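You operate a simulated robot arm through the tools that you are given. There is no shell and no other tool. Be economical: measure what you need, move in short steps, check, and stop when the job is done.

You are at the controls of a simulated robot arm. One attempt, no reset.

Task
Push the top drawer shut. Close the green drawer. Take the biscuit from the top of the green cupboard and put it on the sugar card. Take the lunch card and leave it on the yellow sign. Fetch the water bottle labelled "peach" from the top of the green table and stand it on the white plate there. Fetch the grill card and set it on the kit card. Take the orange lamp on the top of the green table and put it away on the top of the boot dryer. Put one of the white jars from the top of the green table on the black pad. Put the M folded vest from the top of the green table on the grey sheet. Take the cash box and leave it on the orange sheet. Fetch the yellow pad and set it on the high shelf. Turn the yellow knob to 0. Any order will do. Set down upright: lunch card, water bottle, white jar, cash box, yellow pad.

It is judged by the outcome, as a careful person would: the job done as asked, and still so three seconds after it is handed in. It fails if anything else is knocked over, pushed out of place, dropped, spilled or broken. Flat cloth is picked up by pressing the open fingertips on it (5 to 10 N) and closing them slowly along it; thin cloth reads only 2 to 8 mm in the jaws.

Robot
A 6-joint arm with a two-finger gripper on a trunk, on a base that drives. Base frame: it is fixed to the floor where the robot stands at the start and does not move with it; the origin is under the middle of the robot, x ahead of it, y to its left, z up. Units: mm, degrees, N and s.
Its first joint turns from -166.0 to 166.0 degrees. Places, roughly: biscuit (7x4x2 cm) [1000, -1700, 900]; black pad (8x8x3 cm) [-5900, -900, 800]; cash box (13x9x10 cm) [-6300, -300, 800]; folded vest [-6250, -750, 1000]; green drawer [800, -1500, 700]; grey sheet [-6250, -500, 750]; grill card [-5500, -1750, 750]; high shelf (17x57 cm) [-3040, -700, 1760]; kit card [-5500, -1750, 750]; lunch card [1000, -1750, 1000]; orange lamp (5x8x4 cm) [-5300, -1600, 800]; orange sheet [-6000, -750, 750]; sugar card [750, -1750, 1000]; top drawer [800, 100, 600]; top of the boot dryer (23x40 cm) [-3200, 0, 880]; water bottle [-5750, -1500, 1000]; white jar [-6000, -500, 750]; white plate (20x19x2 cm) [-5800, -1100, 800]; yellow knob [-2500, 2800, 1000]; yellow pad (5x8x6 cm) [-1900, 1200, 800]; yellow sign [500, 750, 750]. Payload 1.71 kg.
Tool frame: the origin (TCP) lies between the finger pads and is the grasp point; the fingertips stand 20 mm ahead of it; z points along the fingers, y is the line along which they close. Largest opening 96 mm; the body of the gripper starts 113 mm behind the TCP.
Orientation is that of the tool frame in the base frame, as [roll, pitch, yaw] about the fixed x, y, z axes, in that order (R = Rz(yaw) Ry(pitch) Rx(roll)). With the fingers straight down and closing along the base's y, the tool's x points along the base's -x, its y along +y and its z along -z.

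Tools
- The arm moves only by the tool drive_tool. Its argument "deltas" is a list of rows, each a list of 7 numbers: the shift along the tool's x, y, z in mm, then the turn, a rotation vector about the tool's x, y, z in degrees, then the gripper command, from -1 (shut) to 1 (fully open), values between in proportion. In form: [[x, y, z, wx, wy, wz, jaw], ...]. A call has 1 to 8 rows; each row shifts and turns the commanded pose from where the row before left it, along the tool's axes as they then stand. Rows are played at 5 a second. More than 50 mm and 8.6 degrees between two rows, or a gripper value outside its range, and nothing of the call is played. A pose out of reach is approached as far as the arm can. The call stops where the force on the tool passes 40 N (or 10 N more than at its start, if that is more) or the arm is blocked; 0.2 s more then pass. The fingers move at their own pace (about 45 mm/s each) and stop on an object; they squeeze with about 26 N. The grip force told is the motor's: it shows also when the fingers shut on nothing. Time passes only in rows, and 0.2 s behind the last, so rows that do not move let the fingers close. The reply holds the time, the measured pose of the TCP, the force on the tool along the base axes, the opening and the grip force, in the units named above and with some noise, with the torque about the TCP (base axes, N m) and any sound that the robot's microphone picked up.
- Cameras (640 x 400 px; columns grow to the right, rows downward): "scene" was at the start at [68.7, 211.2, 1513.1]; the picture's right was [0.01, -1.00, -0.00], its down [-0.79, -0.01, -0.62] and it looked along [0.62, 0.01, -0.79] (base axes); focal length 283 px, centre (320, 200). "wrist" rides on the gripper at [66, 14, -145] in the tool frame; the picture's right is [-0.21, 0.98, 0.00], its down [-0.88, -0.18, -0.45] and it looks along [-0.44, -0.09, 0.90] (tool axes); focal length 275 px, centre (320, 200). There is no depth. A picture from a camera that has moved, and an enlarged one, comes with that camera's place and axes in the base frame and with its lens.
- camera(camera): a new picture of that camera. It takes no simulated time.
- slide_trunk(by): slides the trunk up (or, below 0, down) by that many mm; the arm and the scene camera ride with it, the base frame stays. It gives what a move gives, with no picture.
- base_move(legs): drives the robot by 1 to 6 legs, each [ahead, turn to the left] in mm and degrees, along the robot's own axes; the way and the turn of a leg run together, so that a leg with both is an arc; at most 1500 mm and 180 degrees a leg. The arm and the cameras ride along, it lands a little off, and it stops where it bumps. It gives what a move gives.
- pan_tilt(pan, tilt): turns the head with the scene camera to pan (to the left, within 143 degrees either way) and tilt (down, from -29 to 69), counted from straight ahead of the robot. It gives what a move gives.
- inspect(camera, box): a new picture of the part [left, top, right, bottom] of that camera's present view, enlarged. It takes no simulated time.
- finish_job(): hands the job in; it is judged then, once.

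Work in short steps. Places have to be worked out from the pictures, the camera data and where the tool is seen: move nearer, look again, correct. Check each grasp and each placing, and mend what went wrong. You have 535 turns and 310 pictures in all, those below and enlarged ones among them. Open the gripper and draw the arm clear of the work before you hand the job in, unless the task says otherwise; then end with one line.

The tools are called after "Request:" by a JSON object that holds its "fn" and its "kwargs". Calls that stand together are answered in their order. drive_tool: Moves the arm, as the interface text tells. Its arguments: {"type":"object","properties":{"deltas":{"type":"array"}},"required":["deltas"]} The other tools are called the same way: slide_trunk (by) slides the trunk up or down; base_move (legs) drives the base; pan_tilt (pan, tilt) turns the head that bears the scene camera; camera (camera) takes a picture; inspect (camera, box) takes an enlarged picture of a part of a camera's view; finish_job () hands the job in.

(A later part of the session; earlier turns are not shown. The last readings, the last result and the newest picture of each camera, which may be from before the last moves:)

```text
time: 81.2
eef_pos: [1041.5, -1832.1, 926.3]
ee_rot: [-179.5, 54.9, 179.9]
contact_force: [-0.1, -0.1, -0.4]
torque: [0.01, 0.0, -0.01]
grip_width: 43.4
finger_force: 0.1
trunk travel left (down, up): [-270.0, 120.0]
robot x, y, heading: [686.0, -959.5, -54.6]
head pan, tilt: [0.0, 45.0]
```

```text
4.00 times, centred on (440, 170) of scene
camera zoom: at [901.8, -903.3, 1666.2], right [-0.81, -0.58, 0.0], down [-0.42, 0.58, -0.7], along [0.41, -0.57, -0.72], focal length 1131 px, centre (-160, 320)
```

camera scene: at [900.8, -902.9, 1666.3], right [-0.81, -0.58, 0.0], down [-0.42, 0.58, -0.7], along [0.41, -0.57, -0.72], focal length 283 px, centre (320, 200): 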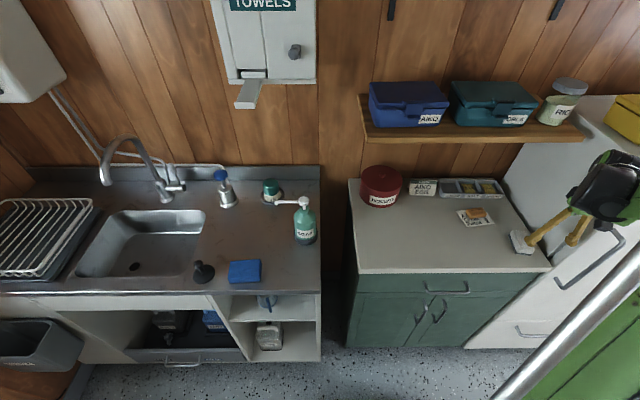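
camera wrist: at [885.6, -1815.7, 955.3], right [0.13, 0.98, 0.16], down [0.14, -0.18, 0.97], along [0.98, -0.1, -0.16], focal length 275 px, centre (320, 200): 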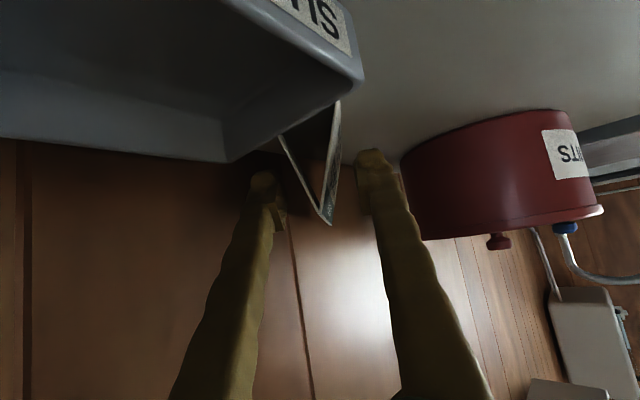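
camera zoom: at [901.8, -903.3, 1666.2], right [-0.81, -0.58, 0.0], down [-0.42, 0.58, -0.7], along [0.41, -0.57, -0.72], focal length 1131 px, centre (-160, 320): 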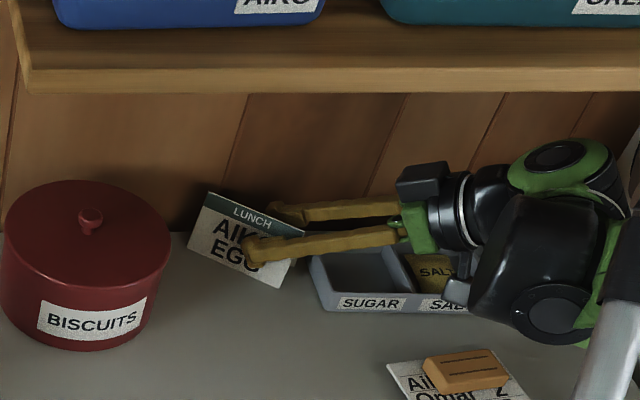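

Fingers straddle the card. Go 20 mm deeper along x and close gently.

Request:
{"fn": "drive_tool", "kwargs": {"deltas": [[-5.7, 0, 8.2, 0, 0, 0, -0.1], [-5.7, 0, 8.2, 0, 0, 0, -0.1], [0, 0, 0, 0, 0, 0, -0.4], [0, 0, 0, 0, 0, 0, -0.6], [0, 0, 0, 0, 0, 0, -0.8], [0, 0, 0, 0, 0, 0, -1], [0, 0, 0, 0, 0, 0, -1]]}}

Request:
{"fn": "camera", "kwargs": {"camera": "wrist"}}

Request:
{"fn": "inspect", "kwargs": {"camera": "scene", "box": [370, 120, 510, 220]}}

```text
time: 82.8
eef_pos: [1061.6, -1832.3, 925.3]
ee_rot: [-179.6, 54.8, -180.0]
contact_force: [-0.5, 0.0, -0.5]
torque: [-0.03, 0.0, -0.02]
grip_width: 20.3
finger_force: 25.7
trunk travel left (down, up): [-270.0, 120.0]
robot x, y, heading: [686.4, -962.4, -54.6]
head pan, tilt: [0.0, 45.0]
```

```text
242 pictures are left
camera wrist: at [905.8, -1815.8, 954.6], right [0.13, 0.98, 0.16], down [0.14, -0.18, 0.97], along [0.98, -0.1, -0.16], focal length 275 px, centre (320, 200)
```

wrist: 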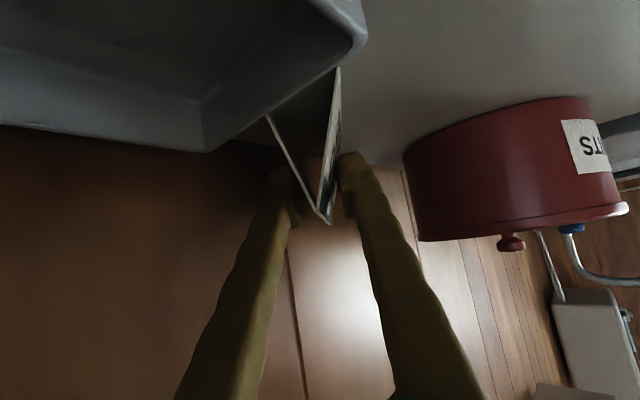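

```text
4.00 times, centred on (440, 170) of scene
camera zoom: at [901.8, -903.4, 1666.2], right [-0.81, -0.58, 0.0], down [-0.42, 0.58, -0.7], along [0.41, -0.57, -0.72], focal length 1131 px, centre (-160, 320)
```

zoom: 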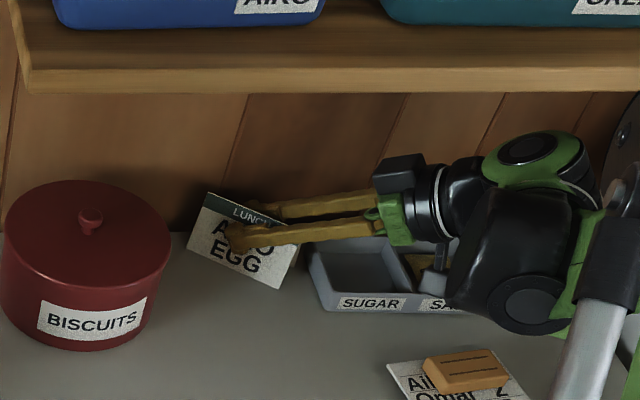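

Card gripped (20 mm). Lift 15 mm and check it comes along.

Request:
{"fn": "drive_tool", "kwargs": {"deltas": [[-4.1, 0, -2.9, 0, 0, 0, -1], [-4.1, 0, -2.9, 0, 0, 0, -1], [-4.1, 0, -2.9, 0, 0, 0, -1]]}}

Request:
{"fn": "inspect", "kwargs": {"camera": "scene", "box": [370, 120, 510, 220]}}

```text
time: 83.6
eef_pos: [1062.3, -1832.7, 940.4]
ee_rot: [-179.5, 54.9, 180.0]
contact_force: [0.4, 0.0, -0.5]
torque: [-0.05, 0.05, 0.01]
grip_width: 20.5
finger_force: 25.8
trunk travel left (down, up): [-270.0, 120.0]
robot x, y, heading: [687.4, -960.2, -54.6]
head pan, tilt: [0.0, 45.0]
```

```text
4.00 times, centred on (440, 170) of scene
camera zoom: at [901.8, -903.4, 1666.2], right [-0.81, -0.58, 0.0], down [-0.42, 0.58, -0.7], along [0.41, -0.57, -0.72], focal length 1131 px, centre (-160, 320)
```

zoom: 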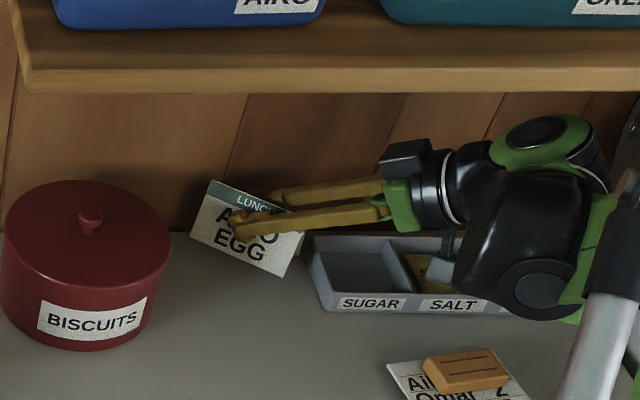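

Lifted. Draw it out toward the robot.

Request:
{"fn": "drive_tool", "kwargs": {"deltas": [[11.7, 32.6, -20.1, 0, 0, 0, -1], [11.7, 32.6, -20.1, 0, 0, 0, -1], [11.7, 32.6, -20.1, 0, 0, 0, -1], [8, 32.6, -22, 0, 0, 0, -1], [5, 32.6, -25, 0, 0, 0, -1], [5, 32.6, -25, 0, 0, 0, -1]]}}

Request:
{"fn": "camera", "kwargs": {"camera": "wrist"}}

Request:
{"fn": "camera", "kwargs": {"camera": "scene"}}

```text
time: 85.0
eef_pos: [925.9, -1635.2, 972.3]
ee_rot: [-179.6, 54.9, 179.9]
contact_force: [0.0, -0.2, -0.2]
torque: [-0.01, -0.01, -0.02]
grip_width: 19.8
finger_force: 25.9
trunk travel left (down, up): [-270.0, 120.0]
robot x, y, heading: [687.9, -964.1, -54.1]
head pan, tilt: [0.0, 45.0]
```

```text
239 pictures are left
camera wrist: at [769.4, -1619.3, 1002.2], right [0.13, 0.98, 0.16], down [0.14, -0.18, 0.97], along [0.98, -0.1, -0.16], focal length 275 px, centre (320, 200)
```

wrist: 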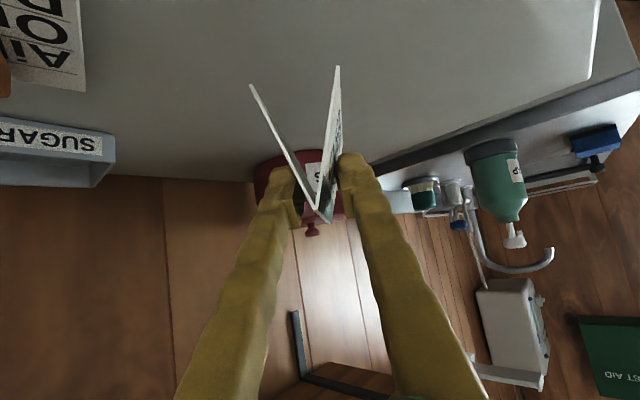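

```text
238 pictures are left
camera scene: at [901.8, -903.3, 1666.2], right [-0.81, -0.58, 0.0], down [-0.42, 0.58, -0.7], along [0.41, -0.57, -0.72], focal length 283 px, centre (320, 200)
```

scene: 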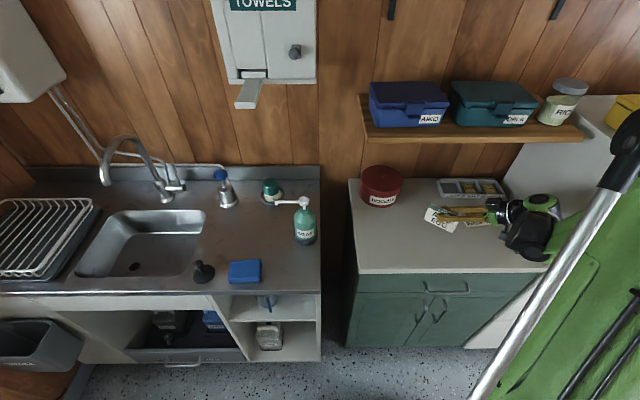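

Card held. Raise the trunk and look behind before reversing to the desk.

Request:
{"fn": "slide_trunk", "kwargs": {"by": 60}}

Request:
{"fn": "pan_tilt", "kwargs": {"pan": 140, "tilt": 30}}

Request:
{"fn": "camera", "kwargs": {"camera": "scene"}}

```text
time: 86.0
eef_pos: [925.3, -1636.7, 1031.7]
ee_rot: [-179.5, 54.9, -180.0]
contact_force: [0.2, 0.4, -0.6]
torque: [-0.01, 0.0, -0.03]
grip_width: 20.1
finger_force: 25.8
trunk travel left (down, up): [-330.0, 60.0]
robot x, y, heading: [688.3, -959.3, -54.4]
head pan, tilt: [0.0, 45.0]
```

```text
time: 88.2
eef_pos: [927.2, -1636.2, 1033.3]
ee_rot: [-179.4, 54.9, -180.0]
contact_force: [0.8, 0.5, 0.1]
torque: [-0.04, 0.0, 0.0]
grip_width: 19.5
finger_force: 25.5
trunk travel left (down, up): [-330.0, 60.0]
robot x, y, heading: [687.4, -963.6, -54.1]
head pan, tilt: [140.0, 30.0]
```

```text
237 pictures are left
camera scene: at [862.0, -748.0, 1751.1], right [1.0, -0.08, -0.01], down [-0.05, -0.49, -0.87], along [0.06, 0.87, -0.49], focal length 283 px, centre (320, 200)
```

scene: 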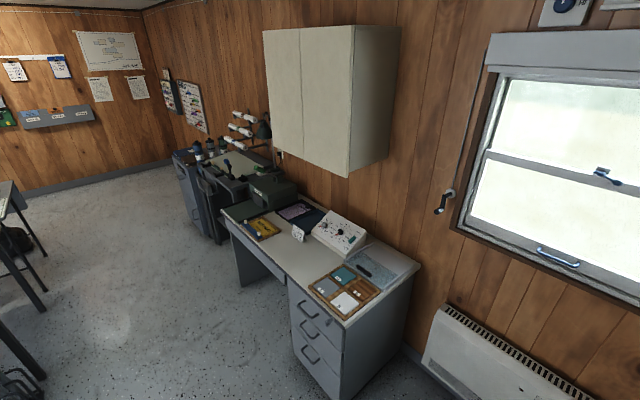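

Floor behind is clear. Reverse, turn left to face the desk, and advance.

Request:
{"fn": "base_move", "kwargs": {"legs": [[-1450, 0], [0, 89.6], [240, 0]]}}

Request:
{"fn": "pan_tilt", "kwargs": {"pan": 10, "tilt": 50}}

Request:
{"fn": "camera", "kwargs": {"camera": "scene"}}

Request:
{"fn": "camera", "kwargs": {"camera": "wrist"}}

```text
time: 101.3
eef_pos: [474.2, -51.1, 1054.2]
ee_rot: [-176.9, 55.7, -128.8]
contact_force: [-1.2, -0.3, -0.1]
torque: [-0.05, -0.04, -0.07]
grip_width: 17.7
finger_force: 26.3
trunk travel left (down, up): [-330.0, 60.0]
robot x, y, heading: [-157.2, 207.1, -8.8]
head pan, tilt: [140.0, 30.0]
stopped in leg 2: the robot was blocked; the commanded pose is now the measured one
```

```text
time: 103.5
eef_pos: [478.1, -50.4, 1051.8]
ee_rot: [-177.2, 55.7, -129.1]
contact_force: [0.3, 0.4, 0.0]
torque: [-0.02, -0.02, 0.02]
grip_width: 17.4
finger_force: 26.7
trunk travel left (down, up): [-330.0, 60.0]
robot x, y, heading: [-157.9, 206.6, -8.9]
head pan, tilt: [10.0, 50.0]
```

```text
236 pictures are left
camera scene: at [-52.9, 414.3, 1719.3], right [0.02, -1.0, 0.0], down [-0.78, -0.02, -0.63], along [0.63, 0.02, -0.78], focal length 283 px, centre (320, 200)
```

scene: 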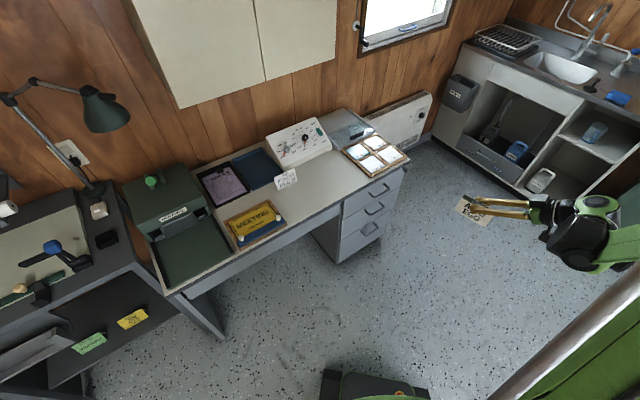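

```text
235 pictures are left
camera wrist: at [364.3, -158.6, 1078.2], right [-0.66, 0.74, 0.14], down [0.2, -0.01, 0.98], along [0.72, 0.68, -0.14], focal length 275 px, centre (320, 200)
```

wrist: 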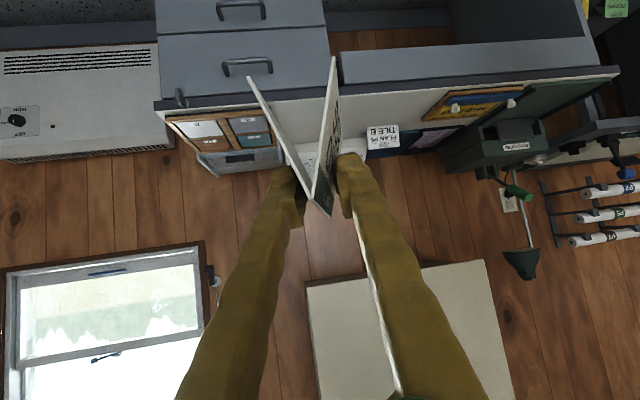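

The turn was blocked at heading -9°. Look around behind the robot for what it touched.

Request:
{"fn": "pan_tilt", "kwargs": {"pan": 130, "tilt": 50}}

Request:
{"fn": "camera", "kwargs": {"camera": "scene"}}

Request:
{"fn": "pan_tilt", "kwargs": {"pan": -130, "tilt": 45}}

Request:
{"fn": "camera", "kwargs": {"camera": "scene"}}

```text
time: 105.5
eef_pos: [477.5, -51.0, 1051.1]
ee_rot: [-177.2, 55.7, -129.0]
contact_force: [-0.6, -0.2, -0.4]
torque: [0.0, 0.0, 0.01]
grip_width: 17.2
finger_force: 25.9
trunk travel left (down, up): [-330.0, 60.0]
robot x, y, heading: [-156.3, 201.3, -8.7]
head pan, tilt: [130.0, 50.0]
```

```text
234 pictures are left
camera scene: at [-169.8, 478.5, 1721.3], right [0.86, 0.52, -0.01], down [0.39, -0.65, -0.65], along [-0.34, 0.55, -0.76], focal length 283 px, centre (320, 200)
```

scene: 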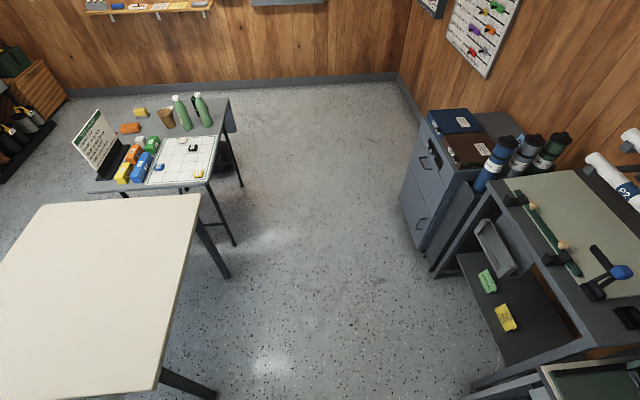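

```text
time: 109.1
eef_pos: [478.4, -51.8, 1051.6]
ee_rot: [-177.1, 55.7, -129.0]
contact_force: [0.3, 0.0, -0.3]
torque: [0.03, 0.01, 0.01]
grip_width: 16.6
finger_force: 25.6
trunk travel left (down, up): [-330.0, 60.0]
robot x, y, heading: [-157.4, 207.2, -8.8]
head pan, tilt: [-130.0, 45.0]
```

```text
233 pictures are left
camera scene: at [-190.9, 359.0, 1728.2], right [-0.66, 0.75, 0.01], down [0.52, 0.47, -0.71], along [-0.54, -0.46, -0.7], focal length 283 px, centre (320, 200)
```

scene: 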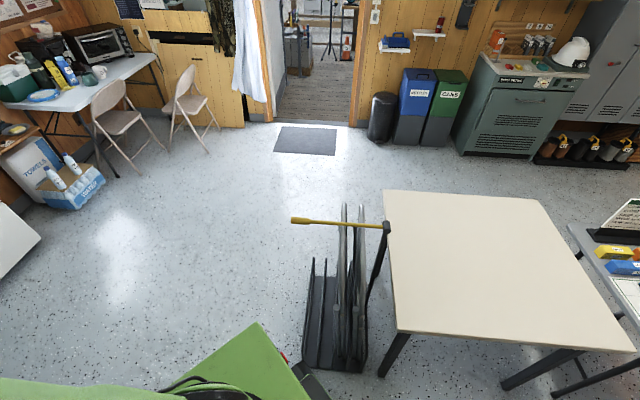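

A cart with folding chairs stands right behind; the rear touched it. Move forward first, then finish the turn.

Request:
{"fn": "base_move", "kwargs": {"legs": [[230, 0], [0, 44.3]]}}

Request:
{"fn": "pan_tilt", "kwargs": {"pan": 5, "tilt": 50}}

Request:
{"fn": "camera", "kwargs": {"camera": "scene"}}

Request:
{"fn": "camera", "kwargs": {"camera": "wrist"}}

```text
time: 114.3
eef_pos: [702.1, 437.2, 1051.8]
ee_rot: [-177.2, 55.7, -84.1]
contact_force: [0.0, 0.5, -0.1]
torque: [-0.01, 0.04, -0.02]
grip_width: 15.6
finger_force: 26.5
trunk travel left (down, up): [-330.0, 60.0]
robot x, y, heading: [69.4, 167.0, 36.1]
head pan, tilt: [-130.0, 45.0]
```

```text
time: 116.5
eef_pos: [686.9, 430.0, 1060.7]
ee_rot: [-175.8, 56.1, -83.0]
contact_force: [0.2, 0.2, -1.3]
torque: [0.01, 0.01, 0.01]
grip_width: 15.3
finger_force: 25.9
trunk travel left (down, up): [-330.0, 60.0]
robot x, y, heading: [66.3, 168.6, 35.9]
head pan, tilt: [5.0, 50.0]
```

```text
232 pictures are left
camera scene: at [0.2, 386.8, 1719.3], right [0.66, -0.75, 0.0], down [-0.59, -0.51, -0.63], along [0.47, 0.42, -0.78], focal length 283 px, centre (320, 200)
```

scene: 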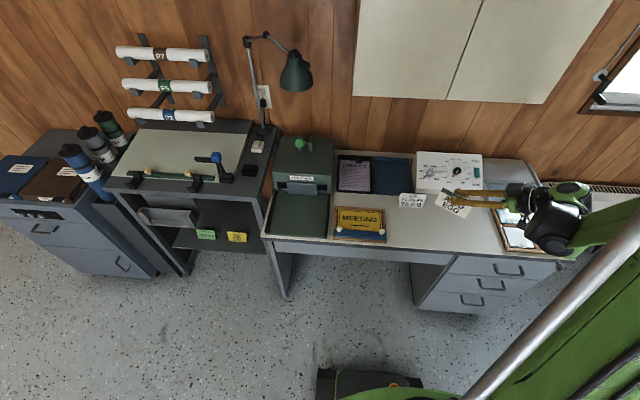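

```text
231 pictures are left
camera wrist: at [682.7, 272.0, 1086.2], right [-0.99, 0.05, 0.13], down [0.14, 0.13, 0.98], along [0.04, 0.99, -0.13], focal length 275 px, centre (320, 200)
```

wrist: 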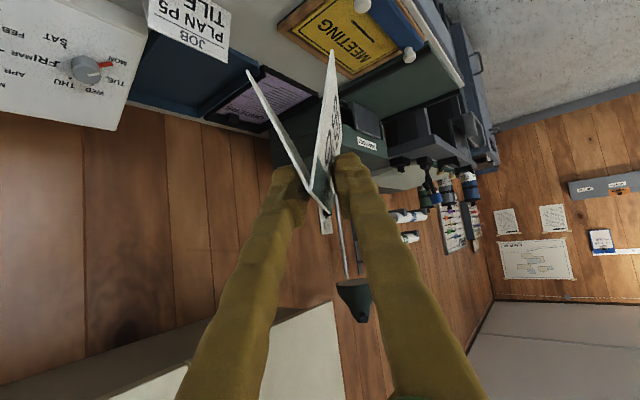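

Request:
{"fn": "inspect", "kwargs": {"camera": "scene", "box": [260, 140, 500, 290]}}

```text
2.67 times, centred on (380, 215) of scene
camera zoom: at [0.2, 386.8, 1719.3], right [0.66, -0.75, 0.0], down [-0.59, -0.51, -0.63], along [0.47, 0.42, -0.78], focal length 754 px, centre (160, 160)
```

zoom: 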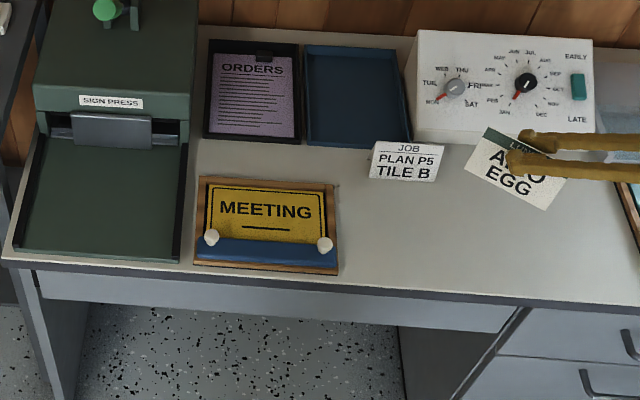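

Sign surface is at z≈720, centre about (632, 724), its long side along ~127°. Rotate the tool so the tent's ridge is parallel to the sign and restore roll/pitch.

Request:
{"fn": "drive_tool", "kwargs": {"deltas": [[0, 0, 0, -5.9, 0, -4, -1], [0, 0, 0, -5.9, 0, -4, -1], [0, 0, 0, -5.9, 0, -4, -1], [0, 0, 0, -5.9, 0, -4, -1], [0, 0, 0, -3.8, 1.2, 0, -1]]}}

```text
time: 117.7
eef_pos: [687.7, 429.8, 1061.7]
ee_rot: [179.9, 53.8, -54.9]
contact_force: [0.8, 0.4, 0.2]
torque: [-0.02, 0.02, 0.03]
grip_width: 15.3
finger_force: 26.0
trunk travel left (down, up): [-330.0, 60.0]
robot x, y, heading: [69.3, 171.2, 35.9]
head pan, tilt: [5.0, 50.0]
```

Request:
{"fn": "slide_trunk", "kwargs": {"by": -150}}

Request:
{"fn": "drive_tool", "kwargs": {"deltas": [[-22.1, -17.6, 30.2, 0, 0, 0, -1], [-22.1, -17.6, 30.2, 0, 0, 0, -1], [-22.1, -17.6, 30.2, 0, 0, 0, -1], [-22.1, -17.6, 30.2, 0, 0, 0, -1], [-22.1, -17.6, 30.2, 0, 0, 0, -1], [-22.1, -17.6, 30.2, 0, 0, 0, -1], [-22.1, -17.6, 30.2, 0, 0, 0, -1]]}}

Request:
{"fn": "camera", "kwargs": {"camera": "wrist"}}

Request:
{"fn": "inspect", "kwargs": {"camera": "scene", "box": [260, 120, 560, 300]}}

```text
time: 119.5
eef_pos: [687.7, 428.1, 910.6]
ee_rot: [179.9, 53.9, -54.9]
contact_force: [-0.3, 0.8, 0.2]
torque: [-0.02, 0.01, 0.01]
grip_width: 15.0
finger_force: 26.1
trunk travel left (down, up): [-180.0, 210.0]
robot x, y, heading: [73.6, 170.9, 35.9]
head pan, tilt: [5.0, 50.0]
```

```text
time: 121.0
eef_pos: [637.6, 713.7, 910.6]
ee_rot: [-179.9, 53.7, -55.0]
contact_force: [-0.3, -0.6, -0.1]
torque: [0.06, -0.01, -0.02]
grip_width: 14.5
finger_force: 26.2
trunk travel left (down, up): [-180.0, 210.0]
robot x, y, heading: [75.2, 165.5, 36.0]
head pan, tilt: [5.0, 50.0]
```

```text
229 pictures are left
camera wrist: at [716.4, 579.6, 943.6], right [-0.87, -0.46, 0.17], down [0.06, 0.24, 0.97], along [-0.49, 0.85, -0.18], focal length 275 px, centre (320, 200)
```

wrist: 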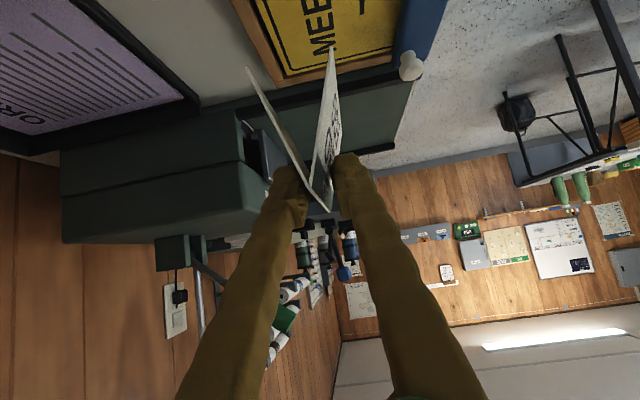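

```text
2.13 times, centred on (410, 210) of scene
camera zoom: at [-1.4, 385.0, 1569.4], right [0.66, -0.75, 0.0], down [-0.59, -0.51, -0.63], along [0.47, 0.42, -0.78], focal length 603 px, centre (128, 179)
```

zoom: 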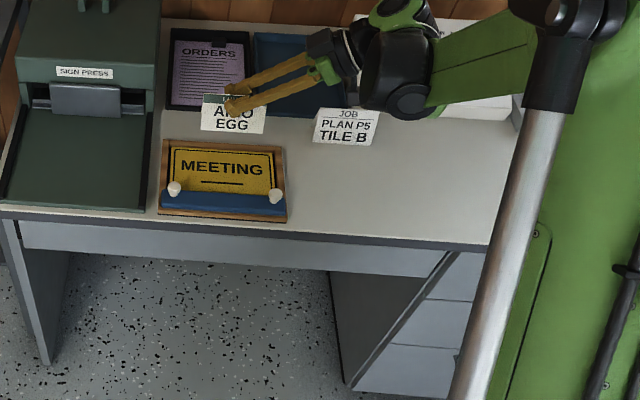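

Desk height estimates give the sign at about z 750–757, centre ≈(614, 715). Correct by a centimetre and lower partway.

Request:
{"fn": "drive_tool", "kwargs": {"deltas": [[-2, 10, 3, 0, -1, 0, -1], [0, 0, 0, 0, 0, 0, -1]]}}

Request:
{"fn": "slide_trunk", "kwargs": {"by": -65}}

Request:
{"fn": "camera", "kwargs": {"camera": "wrist"}}

Request:
{"fn": "inspect", "kwargs": {"camera": "scene", "box": [290, 130, 450, 260]}}

```text
time: 121.7
eef_pos: [626.6, 711.7, 909.7]
ee_rot: [179.9, 54.8, -54.9]
contact_force: [-1.2, 0.3, 0.0]
torque: [-0.01, 0.0, -0.01]
grip_width: 14.6
finger_force: 25.9
trunk travel left (down, up): [-180.0, 210.0]
robot x, y, heading: [72.8, 169.1, 36.1]
head pan, tilt: [5.0, 50.0]
```

```text
time: 122.7
eef_pos: [626.9, 711.2, 846.4]
ee_rot: [179.9, 54.8, -54.9]
contact_force: [-0.3, 0.2, 0.2]
torque: [0.01, -0.01, 0.0]
grip_width: 14.4
finger_force: 25.2
trunk travel left (down, up): [-115.0, 275.0]
robot x, y, heading: [63.4, 167.4, 36.3]
head pan, tilt: [5.0, 50.0]
```

```text
227 pictures are left
camera wrist: at [706.3, 576.0, 875.5], right [-0.87, -0.47, 0.17], down [0.07, 0.22, 0.97], along [-0.49, 0.86, -0.16], focal length 275 px, centre (320, 200)
```

wrist: 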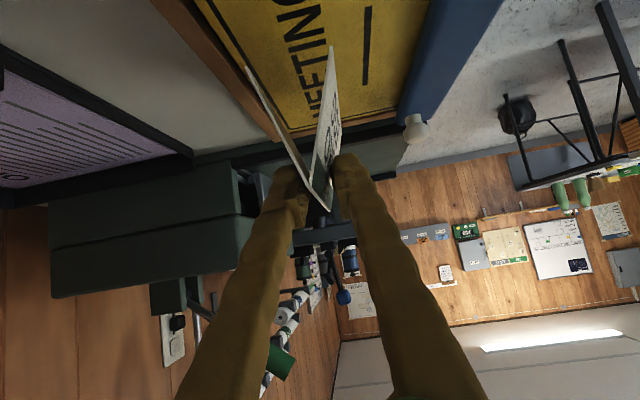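

```text
3.08 times, centred on (370, 195) of scene
camera zoom: at [-2.5, 385.0, 1504.4], right [0.66, -0.75, 0.0], down [-0.58, -0.51, -0.63], along [0.47, 0.42, -0.78], focal length 870 px, centre (166, 215)
```

zoom: 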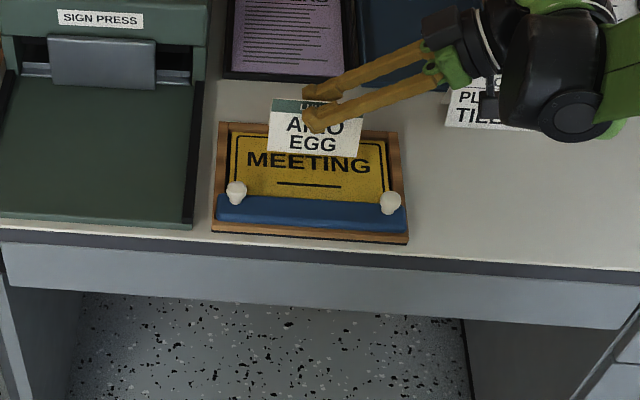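

Tent is centred over the yellow plate. Lower in steps, watching force.

Request:
{"fn": "drive_tool", "kwargs": {"deltas": [[8, 5, 5.8, 0, 0, 0, -1], [6.5, 0, 4.6, 0, 0, 0, -1]]}}

Request:
{"fn": "inspect", "kwargs": {"camera": "scene", "box": [290, 130, 450, 260]}}

```text
time: 123.3
eef_pos: [623.8, 707.0, 827.4]
ee_rot: [180.0, 54.8, -55.0]
contact_force: [0.8, 0.3, -0.1]
torque: [-0.03, -0.01, -0.04]
grip_width: 14.4
finger_force: 26.6
trunk travel left (down, up): [-115.0, 275.0]
robot x, y, heading: [68.0, 164.7, 36.1]
head pan, tilt: [5.0, 50.0]
```

```text
3.08 times, centred on (370, 195) of scene
camera zoom: at [-2.6, 384.9, 1504.4], right [0.66, -0.75, 0.0], down [-0.58, -0.51, -0.63], along [0.47, 0.42, -0.78], focal length 870 px, centre (166, 215)
```

zoom: 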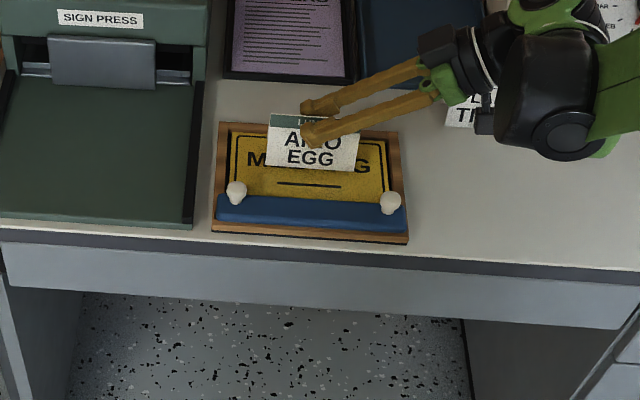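

Request:
{"fn": "drive_tool", "kwargs": {"deltas": [[2.5, 0, 1.7, 0, 0, 0, -1], [2.5, 0, 1.7, 0, 0, 0, -1], [2.5, 0, 1.7, 0, 0, 0, -1]]}}

Request:
{"fn": "inspect", "kwargs": {"camera": "scene", "box": [320, 140, 420, 230]}}

```text
time: 124.1
eef_pos: [623.2, 708.2, 819.3]
ee_rot: [-179.9, 54.8, -54.7]
contact_force: [-0.7, 0.7, 9.4]
torque: [-0.07, -0.1, 0.01]
grip_width: 14.1
finger_force: 26.2
trunk travel left (down, up): [-115.0, 275.0]
robot x, y, heading: [66.7, 168.0, 36.1]
head pan, tilt: [5.0, 50.0]
```

```text
4.44 times, centred on (370, 185) of scene
camera zoom: at [-2.9, 384.6, 1504.5], right [0.66, -0.75, 0.0], down [-0.58, -0.51, -0.63], along [0.47, 0.42, -0.78], focal length 1256 px, centre (98, 267)
```

zoom: 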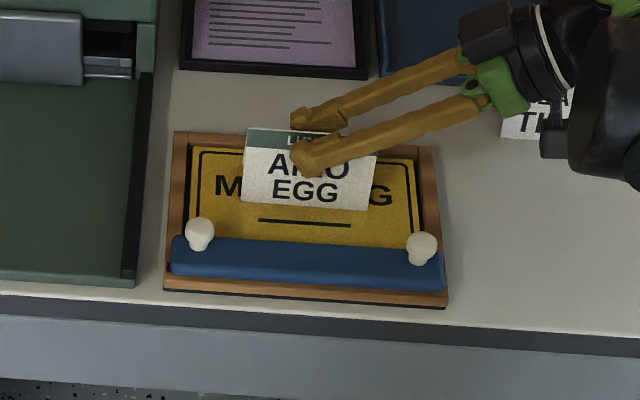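

Contact at 9 N, well inside the sign. Open slowly.

Request:
{"fn": "drive_tool", "kwargs": {"deltas": [[0, 0, 0, 0, 0, 0, -0.6], [0, 0, 0, 0, 0, 0, -0.4], [0, 0, 0, 0, 0, 0, -0.2], [0, 0, 0, 0, 0, 0, -0.2]]}}

Request:
{"fn": "inspect", "kwargs": {"camera": "scene", "box": [320, 140, 420, 230]}}

Request:
{"fn": "camera", "kwargs": {"camera": "wrist"}}

```text
time: 125.1
eef_pos: [623.7, 707.6, 818.0]
ee_rot: [179.9, 54.8, -55.0]
contact_force: [0.4, -0.4, 0.2]
torque: [0.02, -0.02, -0.02]
grip_width: 38.5
finger_force: 0.0
trunk travel left (down, up): [-115.0, 275.0]
robot x, y, heading: [71.6, 168.0, 36.0]
head pan, tilt: [5.0, 50.0]
```

```text
4.44 times, centred on (370, 185) of scene
camera zoom: at [-2.5, 385.0, 1504.3], right [0.66, -0.75, 0.0], down [-0.58, -0.51, -0.63], along [0.47, 0.42, -0.78], focal length 1256 px, centre (98, 267)
```

zoom: 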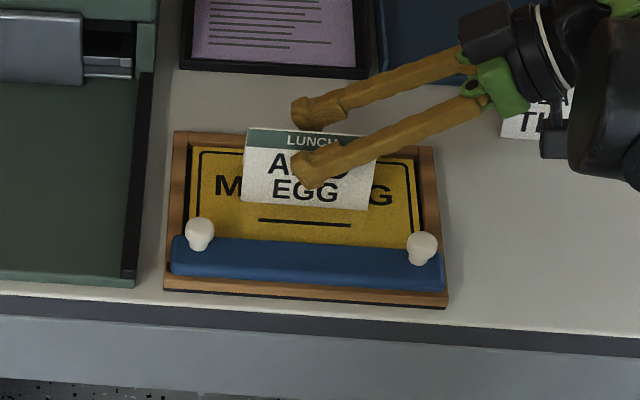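

```text
222 pictures are left
camera wrist: at [702.3, 573.0, 848.5], right [-0.87, -0.47, 0.17], down [0.07, 0.22, 0.97], along [-0.49, 0.86, -0.16], focal length 275 px, centre (320, 200)
```

wrist: 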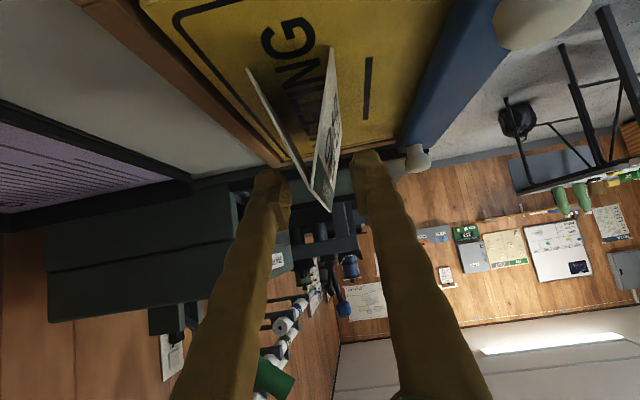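

Standing and free. Withdraw along the tool axis.

Request:
{"fn": "drive_tool", "kwargs": {"deltas": [[0, 0, -15, 0, 0, 0, -0.2], [0, 0, -35, 0, 0, 0, -0.2], [0, 0, -45, 0, 0, 0, -0.2], [0, 0, -45, 0, 0, 0, -0.2]]}}

Request:
{"fn": "inspect", "kwargs": {"camera": "scene", "box": [290, 130, 450, 260]}}

```text
time: 126.1
eef_pos: [689.4, 615.0, 900.9]
ee_rot: [180.0, 54.7, -55.0]
contact_force: [0.0, 0.2, 0.3]
torque: [0.0, 0.01, 0.01]
grip_width: 38.5
finger_force: 0.1
trunk travel left (down, up): [-115.0, 275.0]
robot x, y, heading: [69.9, 165.4, 35.9]
head pan, tilt: [5.0, 50.0]
```

```text
3.08 times, centred on (370, 195) of scene
camera zoom: at [-2.6, 385.5, 1504.3], right [0.66, -0.75, 0.0], down [-0.58, -0.51, -0.63], along [0.47, 0.42, -0.78], focal length 870 px, centre (166, 215)
```

zoom: 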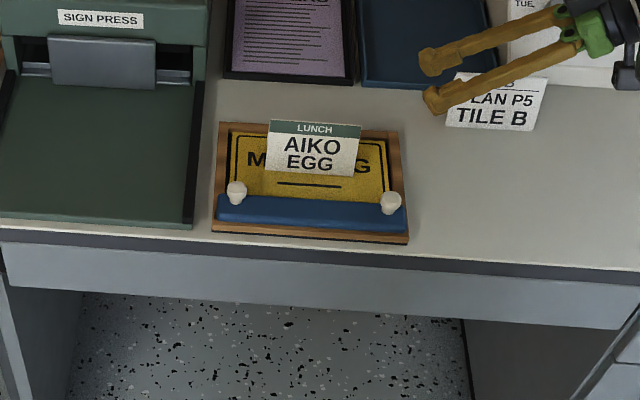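

Lunch card done. Raise the trunk and return the arm to a compact vertical travel pose.

Request:
{"fn": "slide_trunk", "kwargs": {"by": 200}}

Request:
{"fn": "drive_tool", "kwargs": {"deltas": [[0, 25, -20, 0, 8.4, 0, -0.2], [0, 25, -20, 0, 8.4, 0, -0.2], [0, 25, -20, 0, 8.4, 0, -0.2], [0, 25, 0, 0, 8.4, 0, -0.2], [0, 25, 0, 0, 8.4, 0, -0.2], [0, 25, 0, 0, 8.4, 0, -0.2], [0, 25, 0, 0, 4.3, 0, -0.2]]}}

Request:
{"fn": "drive_tool", "kwargs": {"deltas": [[0, 0, 0, 0, 0, 8.5, -1], [0, 0, 0, 0, 0, 8.5, -1], [0, 0, 0, 0, 0, 8.5, -1], [0, 0, 0, 0, 0, 8.5, -1], [0, 0, 0, 0, 0, 8.5, -1], [0, 0, 0, 0, 0, 8.5, -1], [0, 0, 0, 0, 0, 8.5, -1], [0, 0, 0, 0, 0, 8.5, -1]]}}

Request:
{"fn": "drive_tool", "kwargs": {"deltas": [[30, 20, 0, 0, 0, 8.5, -1], [35, 0, 0, 0, 0, 8.5, -1], [45, 0, 0, 0, 0, 4, -1], [45, 0, 0, 0, 0, 0, -1]]}}

```text
time: 128.3
eef_pos: [689.3, 615.2, 1099.6]
ee_rot: [179.9, 54.8, -54.9]
contact_force: [0.0, -0.1, -0.2]
torque: [-0.01, 0.0, -0.01]
grip_width: 38.7
finger_force: 0.0
trunk travel left (down, up): [-315.0, 75.0]
robot x, y, heading: [69.6, 168.3, 36.3]
head pan, tilt: [5.0, 50.0]
```

```text
time: 129.9
eef_pos: [570.4, 479.8, 1141.3]
ee_rot: [-180.0, 0.0, -54.7]
contact_force: [0.1, 0.1, -0.2]
torque: [0.04, -0.01, -0.05]
grip_width: 38.4
finger_force: 0.1
trunk travel left (down, up): [-315.0, 75.0]
robot x, y, heading: [70.4, 169.1, 35.9]
head pan, tilt: [5.0, 50.0]
```

```text
time: 131.7
eef_pos: [571.3, 479.5, 1142.1]
ee_rot: [179.9, 0.0, -123.0]
contact_force: [0.1, 0.1, 0.6]
torque: [0.0, -0.07, -0.01]
grip_width: 0.0
finger_force: 25.8
trunk travel left (down, up): [-315.0, 75.0]
robot x, y, heading: [69.3, 165.5, 36.1]
head pan, tilt: [5.0, 50.0]
```

```text
time: 132.7
eef_pos: [441.3, 379.9, 1140.0]
ee_rot: [-180.0, 0.0, -143.9]
contact_force: [-0.6, -0.4, 0.4]
torque: [-0.01, -0.07, -0.01]
grip_width: 0.0
finger_force: 25.9
trunk travel left (down, up): [-315.0, 75.0]
robot x, y, heading: [67.2, 169.4, 36.1]
head pan, tilt: [5.0, 50.0]
```

Arm compact. Look toward the yellow pad's stated place (-1900, 1200) and around.

Request:
{"fn": "pan_tilt", "kwargs": {"pan": 116, "tilt": 22}}

Request:
{"fn": "camera", "kwargs": {"camera": "scene"}}

Request:
{"fn": "inspect", "kwargs": {"camera": "scene", "box": [220, 150, 480, 320]}}

Request:
{"fn": "pan_tilt", "kwargs": {"pan": 143, "tilt": 22}}

Request:
{"fn": "camera", "kwargs": {"camera": "scene"}}

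```text
time: 134.6
eef_pos: [444.9, 383.1, 1139.8]
ee_rot: [179.9, 0.0, -143.8]
contact_force: [0.2, -0.4, -0.1]
torque: [-0.02, 0.0, -0.01]
grip_width: 0.0
finger_force: 25.8
trunk travel left (down, up): [-315.0, 75.0]
robot x, y, heading: [67.7, 162.9, 36.1]
head pan, tilt: [116.0, 22.0]
```

```text
220 pictures are left
camera scene: at [-139.7, 379.8, 1748.4], right [0.47, 0.88, -0.01], down [0.32, -0.18, -0.93], along [-0.82, 0.43, -0.37], focal length 283 px, centre (320, 200)
```

scene: 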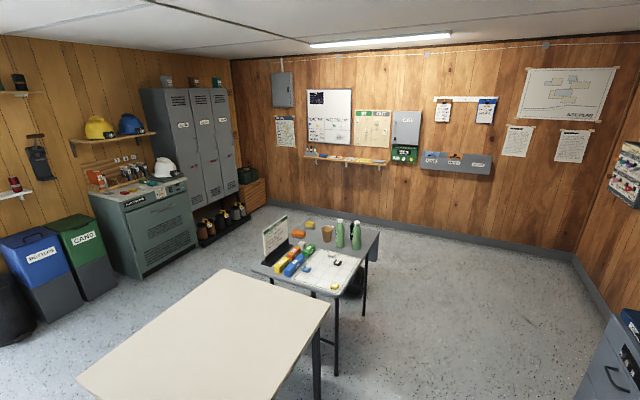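

```text
2.35 times, centred on (350, 235) of scene
camera zoom: at [-139.7, 379.8, 1748.4], right [0.47, 0.88, -0.01], down [0.32, -0.18, -0.93], along [-0.82, 0.43, -0.37], focal length 665 px, centre (249, 118)
```

zoom: 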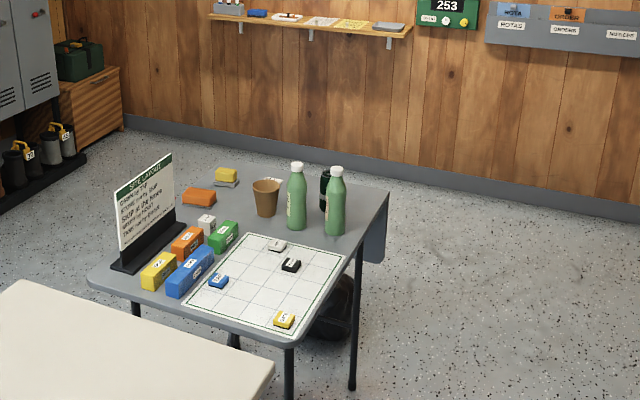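

```text
time: 135.5
eef_pos: [446.0, 381.9, 1140.5]
ee_rot: [179.9, 0.0, -143.8]
contact_force: [-0.3, 0.6, 0.7]
torque: [0.0, -0.01, 0.02]
grip_width: 0.0
finger_force: 25.7
trunk travel left (down, up): [-315.0, 75.0]
robot x, y, heading: [70.8, 165.9, 36.2]
head pan, tilt: [143.0, 22.0]
```

```text
218 pictures are left
camera scene: at [-150.5, 337.8, 1749.0], right [0.02, 1.0, -0.01], down [0.36, -0.01, -0.93], along [-0.93, 0.01, -0.36], focal length 283 px, centre (320, 200)
```

scene: 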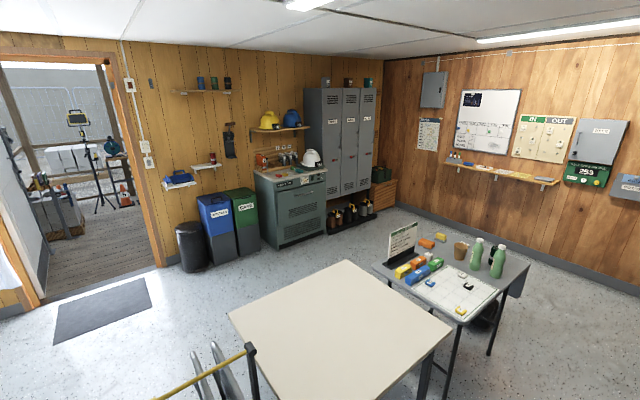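

The yellow pad is on the far edge of the game table (≈(-1869, 1201)); the boot dryer, high shelf and door are beyond. I'll drive around the south side of the tables to stand at about (-2361, 859).

Request:
{"fn": "base_move", "kwargs": {"legs": [[0, -156.5], [1122, 0], [0, -71], [1500, 0]]}}

Request:
{"fn": "pan_tilt", "kwargs": {"pan": -50, "tilt": 30}}

Request:
{"fn": "camera", "kwargs": {"camera": "scene"}}

```text
time: 167.8
eef_pos: [-2391.0, -387.6, 1140.7]
ee_rot: [179.9, 0.0, -10.5]
contact_force: [0.2, -0.3, 0.7]
torque: [0.03, 0.01, 0.01]
grip_width: 0.0
finger_force: 25.8
trunk travel left (down, up): [-315.0, 75.0]
robot x, y, heading: [-1975.5, -514.6, 169.6]
head pan, tilt: [143.0, 22.0]
```

```text
time: 170.6
eef_pos: [-2363.2, -392.9, 1149.6]
ee_rot: [180.0, 1.3, -10.6]
contact_force: [-1.5, 0.0, -0.8]
torque: [-0.01, -0.06, 0.04]
grip_width: 0.2
finger_force: 26.0
trunk travel left (down, up): [-315.0, 75.0]
robot x, y, heading: [-1976.4, -515.2, 169.5]
head pan, tilt: [-50.0, 30.0]
```

```text
217 pictures are left
camera scene: at [-2017.5, -650.0, 1734.9], right [0.87, 0.49, -0.01], down [0.24, -0.43, -0.87], along [-0.43, 0.75, -0.5], focal length 283 px, centre (320, 200)
```

scene: 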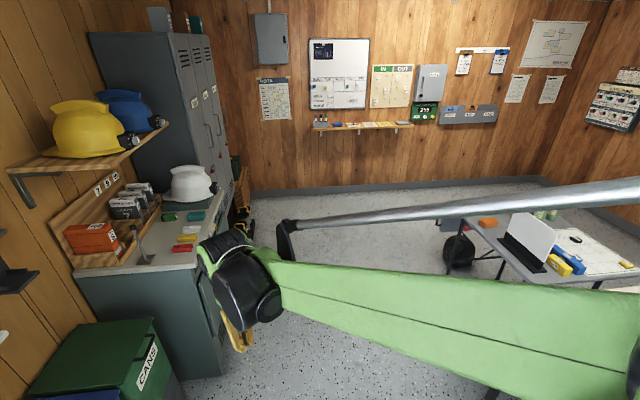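

Clear way ahead. Drive on to the table's far side and face it.

Request:
{"fn": "base_move", "kwargs": {"legs": [[0, -63.5], [1420, 0], [0, -70]]}}

Request:
{"fn": "pan_tilt", "kwargs": {"pan": 0, "tilt": 45}}

Request:
{"fn": "camera", "kwargs": {"camera": "scene"}}

Request:
{"fn": "camera", "kwargs": {"camera": "wrist"}}

```text
time: 189.2
eef_pos: [-1999.8, 1066.0, 1145.3]
ee_rot: [179.9, 0.8, -144.1]
contact_force: [-0.1, 0.6, 0.2]
torque: [0.02, 0.02, 0.02]
grip_width: 0.0
finger_force: 25.8
trunk travel left (down, up): [-315.0, 75.0]
robot x, y, heading: [-2365.0, 864.9, 36.2]
head pan, tilt: [-50.0, 30.0]
```

```text
time: 190.4
eef_pos: [-2002.3, 1062.7, 1145.7]
ee_rot: [180.0, 1.0, -144.1]
contact_force: [0.3, -0.1, 1.5]
torque: [0.06, -0.06, -0.01]
grip_width: 0.2
finger_force: 25.9
trunk travel left (down, up): [-315.0, 75.0]
robot x, y, heading: [-2364.6, 863.6, 35.9]
head pan, tilt: [0.0, 45.0]
```

```text
216 pictures are left
camera scene: at [-2433.7, 1074.8, 1711.6], right [0.59, -0.81, 0.0], down [-0.58, -0.42, -0.7], along [0.57, 0.41, -0.71], focal length 283 px, centre (320, 200)
```

scene: 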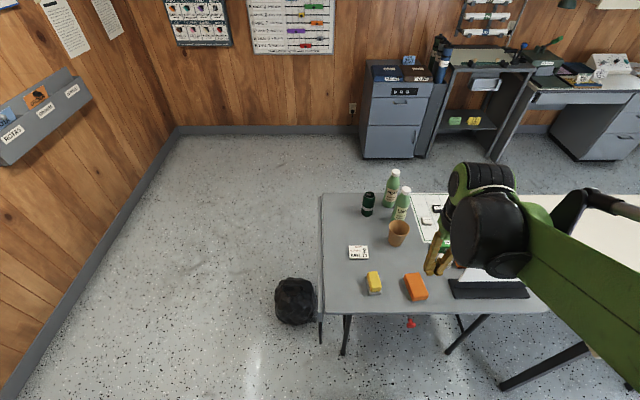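

```text
215 pictures are left
camera wrist: at [-2065.8, 1036.4, 1289.8], right [-0.41, 0.91, 0.0], down [0.81, 0.36, 0.46], along [0.42, 0.19, -0.89], focal length 275 px, centre (320, 200)
```

wrist: 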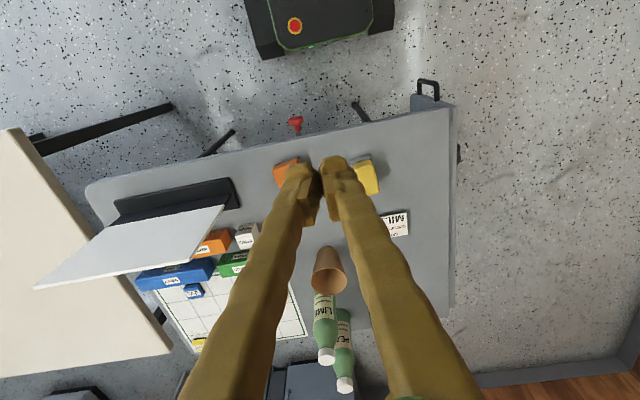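

Request:
{"fn": "inspect", "kwargs": {"camera": "scene", "box": [330, 230, 450, 320]}}

Request:
{"fn": "inspect", "kwargs": {"camera": "wrist", "box": [250, 130, 450, 260]}}

```text
4.44 times, centred on (390, 275) of scene
camera zoom: at [-2433.7, 1074.8, 1711.6], right [0.59, -0.81, 0.0], down [-0.58, -0.42, -0.7], along [0.57, 0.41, -0.71], focal length 1256 px, centre (9, -133)
```

zoom: 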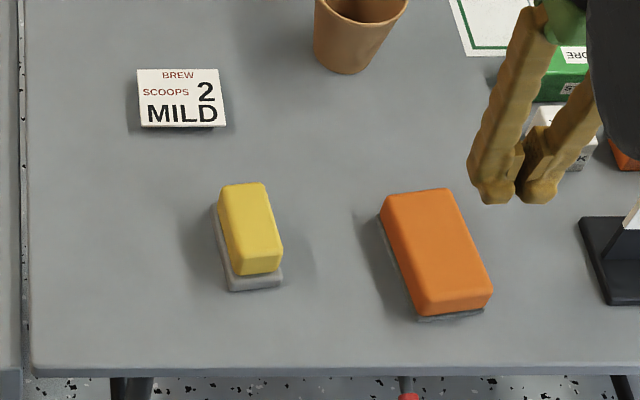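

```text
3.08 times, centred on (350, 195) of wrist
camera zoom: at [-2065.8, 1036.4, 1289.8], right [-0.41, 0.91, 0.0], down [0.81, 0.36, 0.46], along [0.42, 0.19, -0.89], focal length 847 px, centre (228, 215)
```

zoom: 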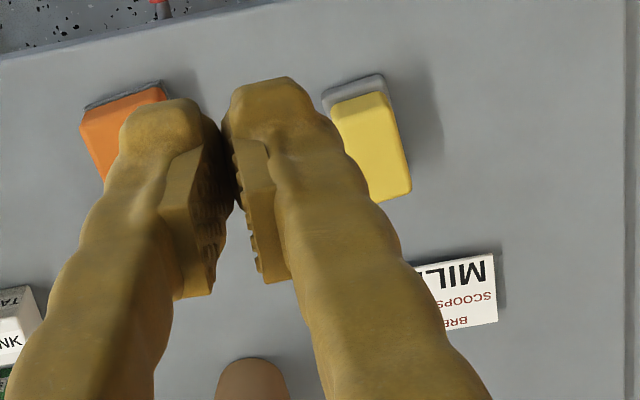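

The pad (yellow on grey base) has its top at ≈(-1910, 1209, 787), long axis ~45°. Since it must go on a 1760-high shelf, I'll grip it with a 55° tilted tool. Back up 120 mm, tilt and open.

Request:
{"fn": "base_move", "kwargs": {"legs": [[-120, 0]]}}

Request:
{"fn": "drive_tool", "kwargs": {"deltas": [[0, 0, 0, 0, -8.4, 0, 0.8], [0, 0, 0, 0, -8.4, 0, 0.8], [0, 0, 0, 0, -8.4, 0, 0.8], [0, 0, 0, 0, -8.4, 0, 0.8], [0, 0, 0, 0, -8.4, 0, 0.8], [0, 0, 0, 0, -8.4, 0, 0.8], [0, 0, 0, 0, -3.6, 0, 0.8], [0, 0, 0, -7, 0, -4.9, 0.8]]}}

Request:
{"fn": "slide_trunk", "kwargs": {"by": -260}}

Request:
{"fn": "camera", "kwargs": {"camera": "wrist"}}

```text
time: 191.8
eef_pos: [-2110.4, 987.7, 1150.6]
ee_rot: [179.9, 1.5, -144.2]
contact_force: [-0.3, -0.6, 0.4]
torque: [0.02, -0.01, 0.02]
grip_width: 0.0
finger_force: 26.4
trunk travel left (down, up): [-315.0, 75.0]
robot x, y, heading: [-2460.4, 796.3, 35.7]
head pan, tilt: [0.0, 45.0]
```

```text
time: 193.6
eef_pos: [-2114.2, 982.2, 1152.0]
ee_rot: [180.0, 55.8, -135.6]
contact_force: [1.5, 0.7, 0.7]
torque: [-0.05, 0.03, 0.03]
grip_width: 86.6
finger_force: 0.1
trunk travel left (down, up): [-315.0, 75.0]
robot x, y, heading: [-2463.9, 797.5, 35.7]
head pan, tilt: [0.0, 45.0]
```

```text
time: 196.3
eef_pos: [-2114.6, 983.2, 893.3]
ee_rot: [180.0, 55.8, -135.5]
contact_force: [0.7, 0.5, -0.1]
torque: [0.04, -0.02, -0.01]
grip_width: 86.5
finger_force: 0.0
trunk travel left (down, up): [-55.0, 335.0]
robot x, y, heading: [-2464.1, 796.6, 35.9]
head pan, tilt: [0.0, 45.0]
```

```text
212 pictures are left
camera wrist: at [-2235.1, 884.4, 919.7], right [-0.6, 0.78, 0.17], down [0.22, -0.04, 0.97], along [0.77, 0.62, -0.14], focal length 275 px, centre (320, 200)
```

wrist: 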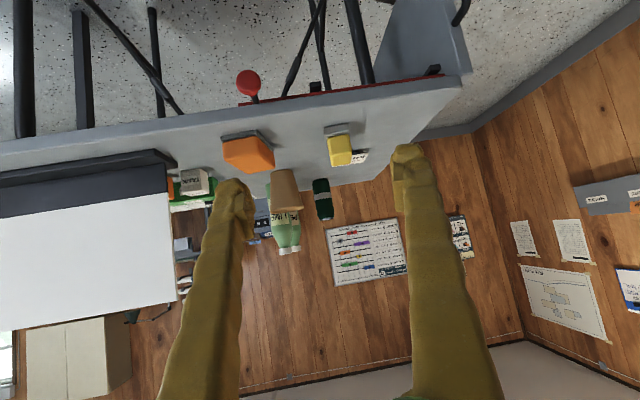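

Request:
{"fn": "drive_tool", "kwargs": {"deltas": [[-12.6, 3.5, 39.8, 0, 0, 0, 0.8], [-12.6, 3.5, 39.8, 0, 0, 0, 0.8], [-12.6, 3.5, 39.8, 0, 0, 0, 0.8], [-12.6, 3.5, 39.8, 0, 0, 0, 0.8], [-12.6, 3.5, 39.8, 0, 0, 0, 0.8]]}}

Request:
{"fn": "camera", "kwargs": {"camera": "wrist"}}

Request:
{"fn": "inspect", "kwargs": {"camera": "scene", "box": [300, 130, 480, 270]}}

```text
time: 197.5
eef_pos: [-1978.1, 1140.5, 828.7]
ee_rot: [180.0, 55.5, -135.6]
contact_force: [1.1, 0.3, -0.1]
torque: [-0.01, 0.02, 0.02]
grip_width: 86.5
finger_force: 0.1
trunk travel left (down, up): [-55.0, 335.0]
robot x, y, heading: [-2459.9, 794.5, 36.0]
head pan, tilt: [0.0, 45.0]
```

```text
211 pictures are left
camera wrist: at [-2100.6, 1040.3, 856.2], right [-0.6, 0.78, 0.17], down [0.22, -0.04, 0.97], along [0.77, 0.62, -0.15], focal length 275 px, centre (320, 200)
```

wrist: 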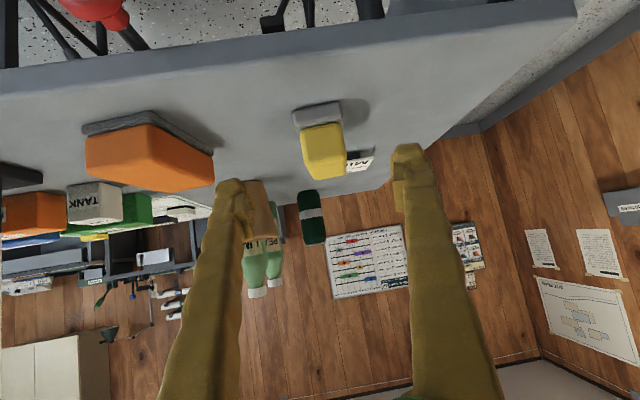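

```text
2.86 times, centred on (390, 200) of scene
camera zoom: at [-2524.2, 1009.5, 1451.0], right [0.59, -0.81, 0.0], down [-0.58, -0.42, -0.69], along [0.56, 0.41, -0.72], focal length 808 px, centre (120, 200)
```

zoom: 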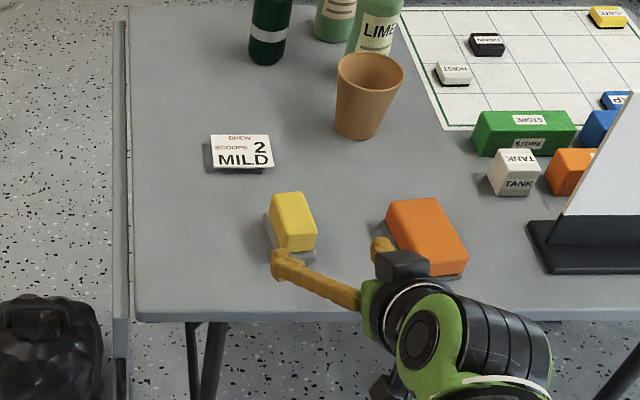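

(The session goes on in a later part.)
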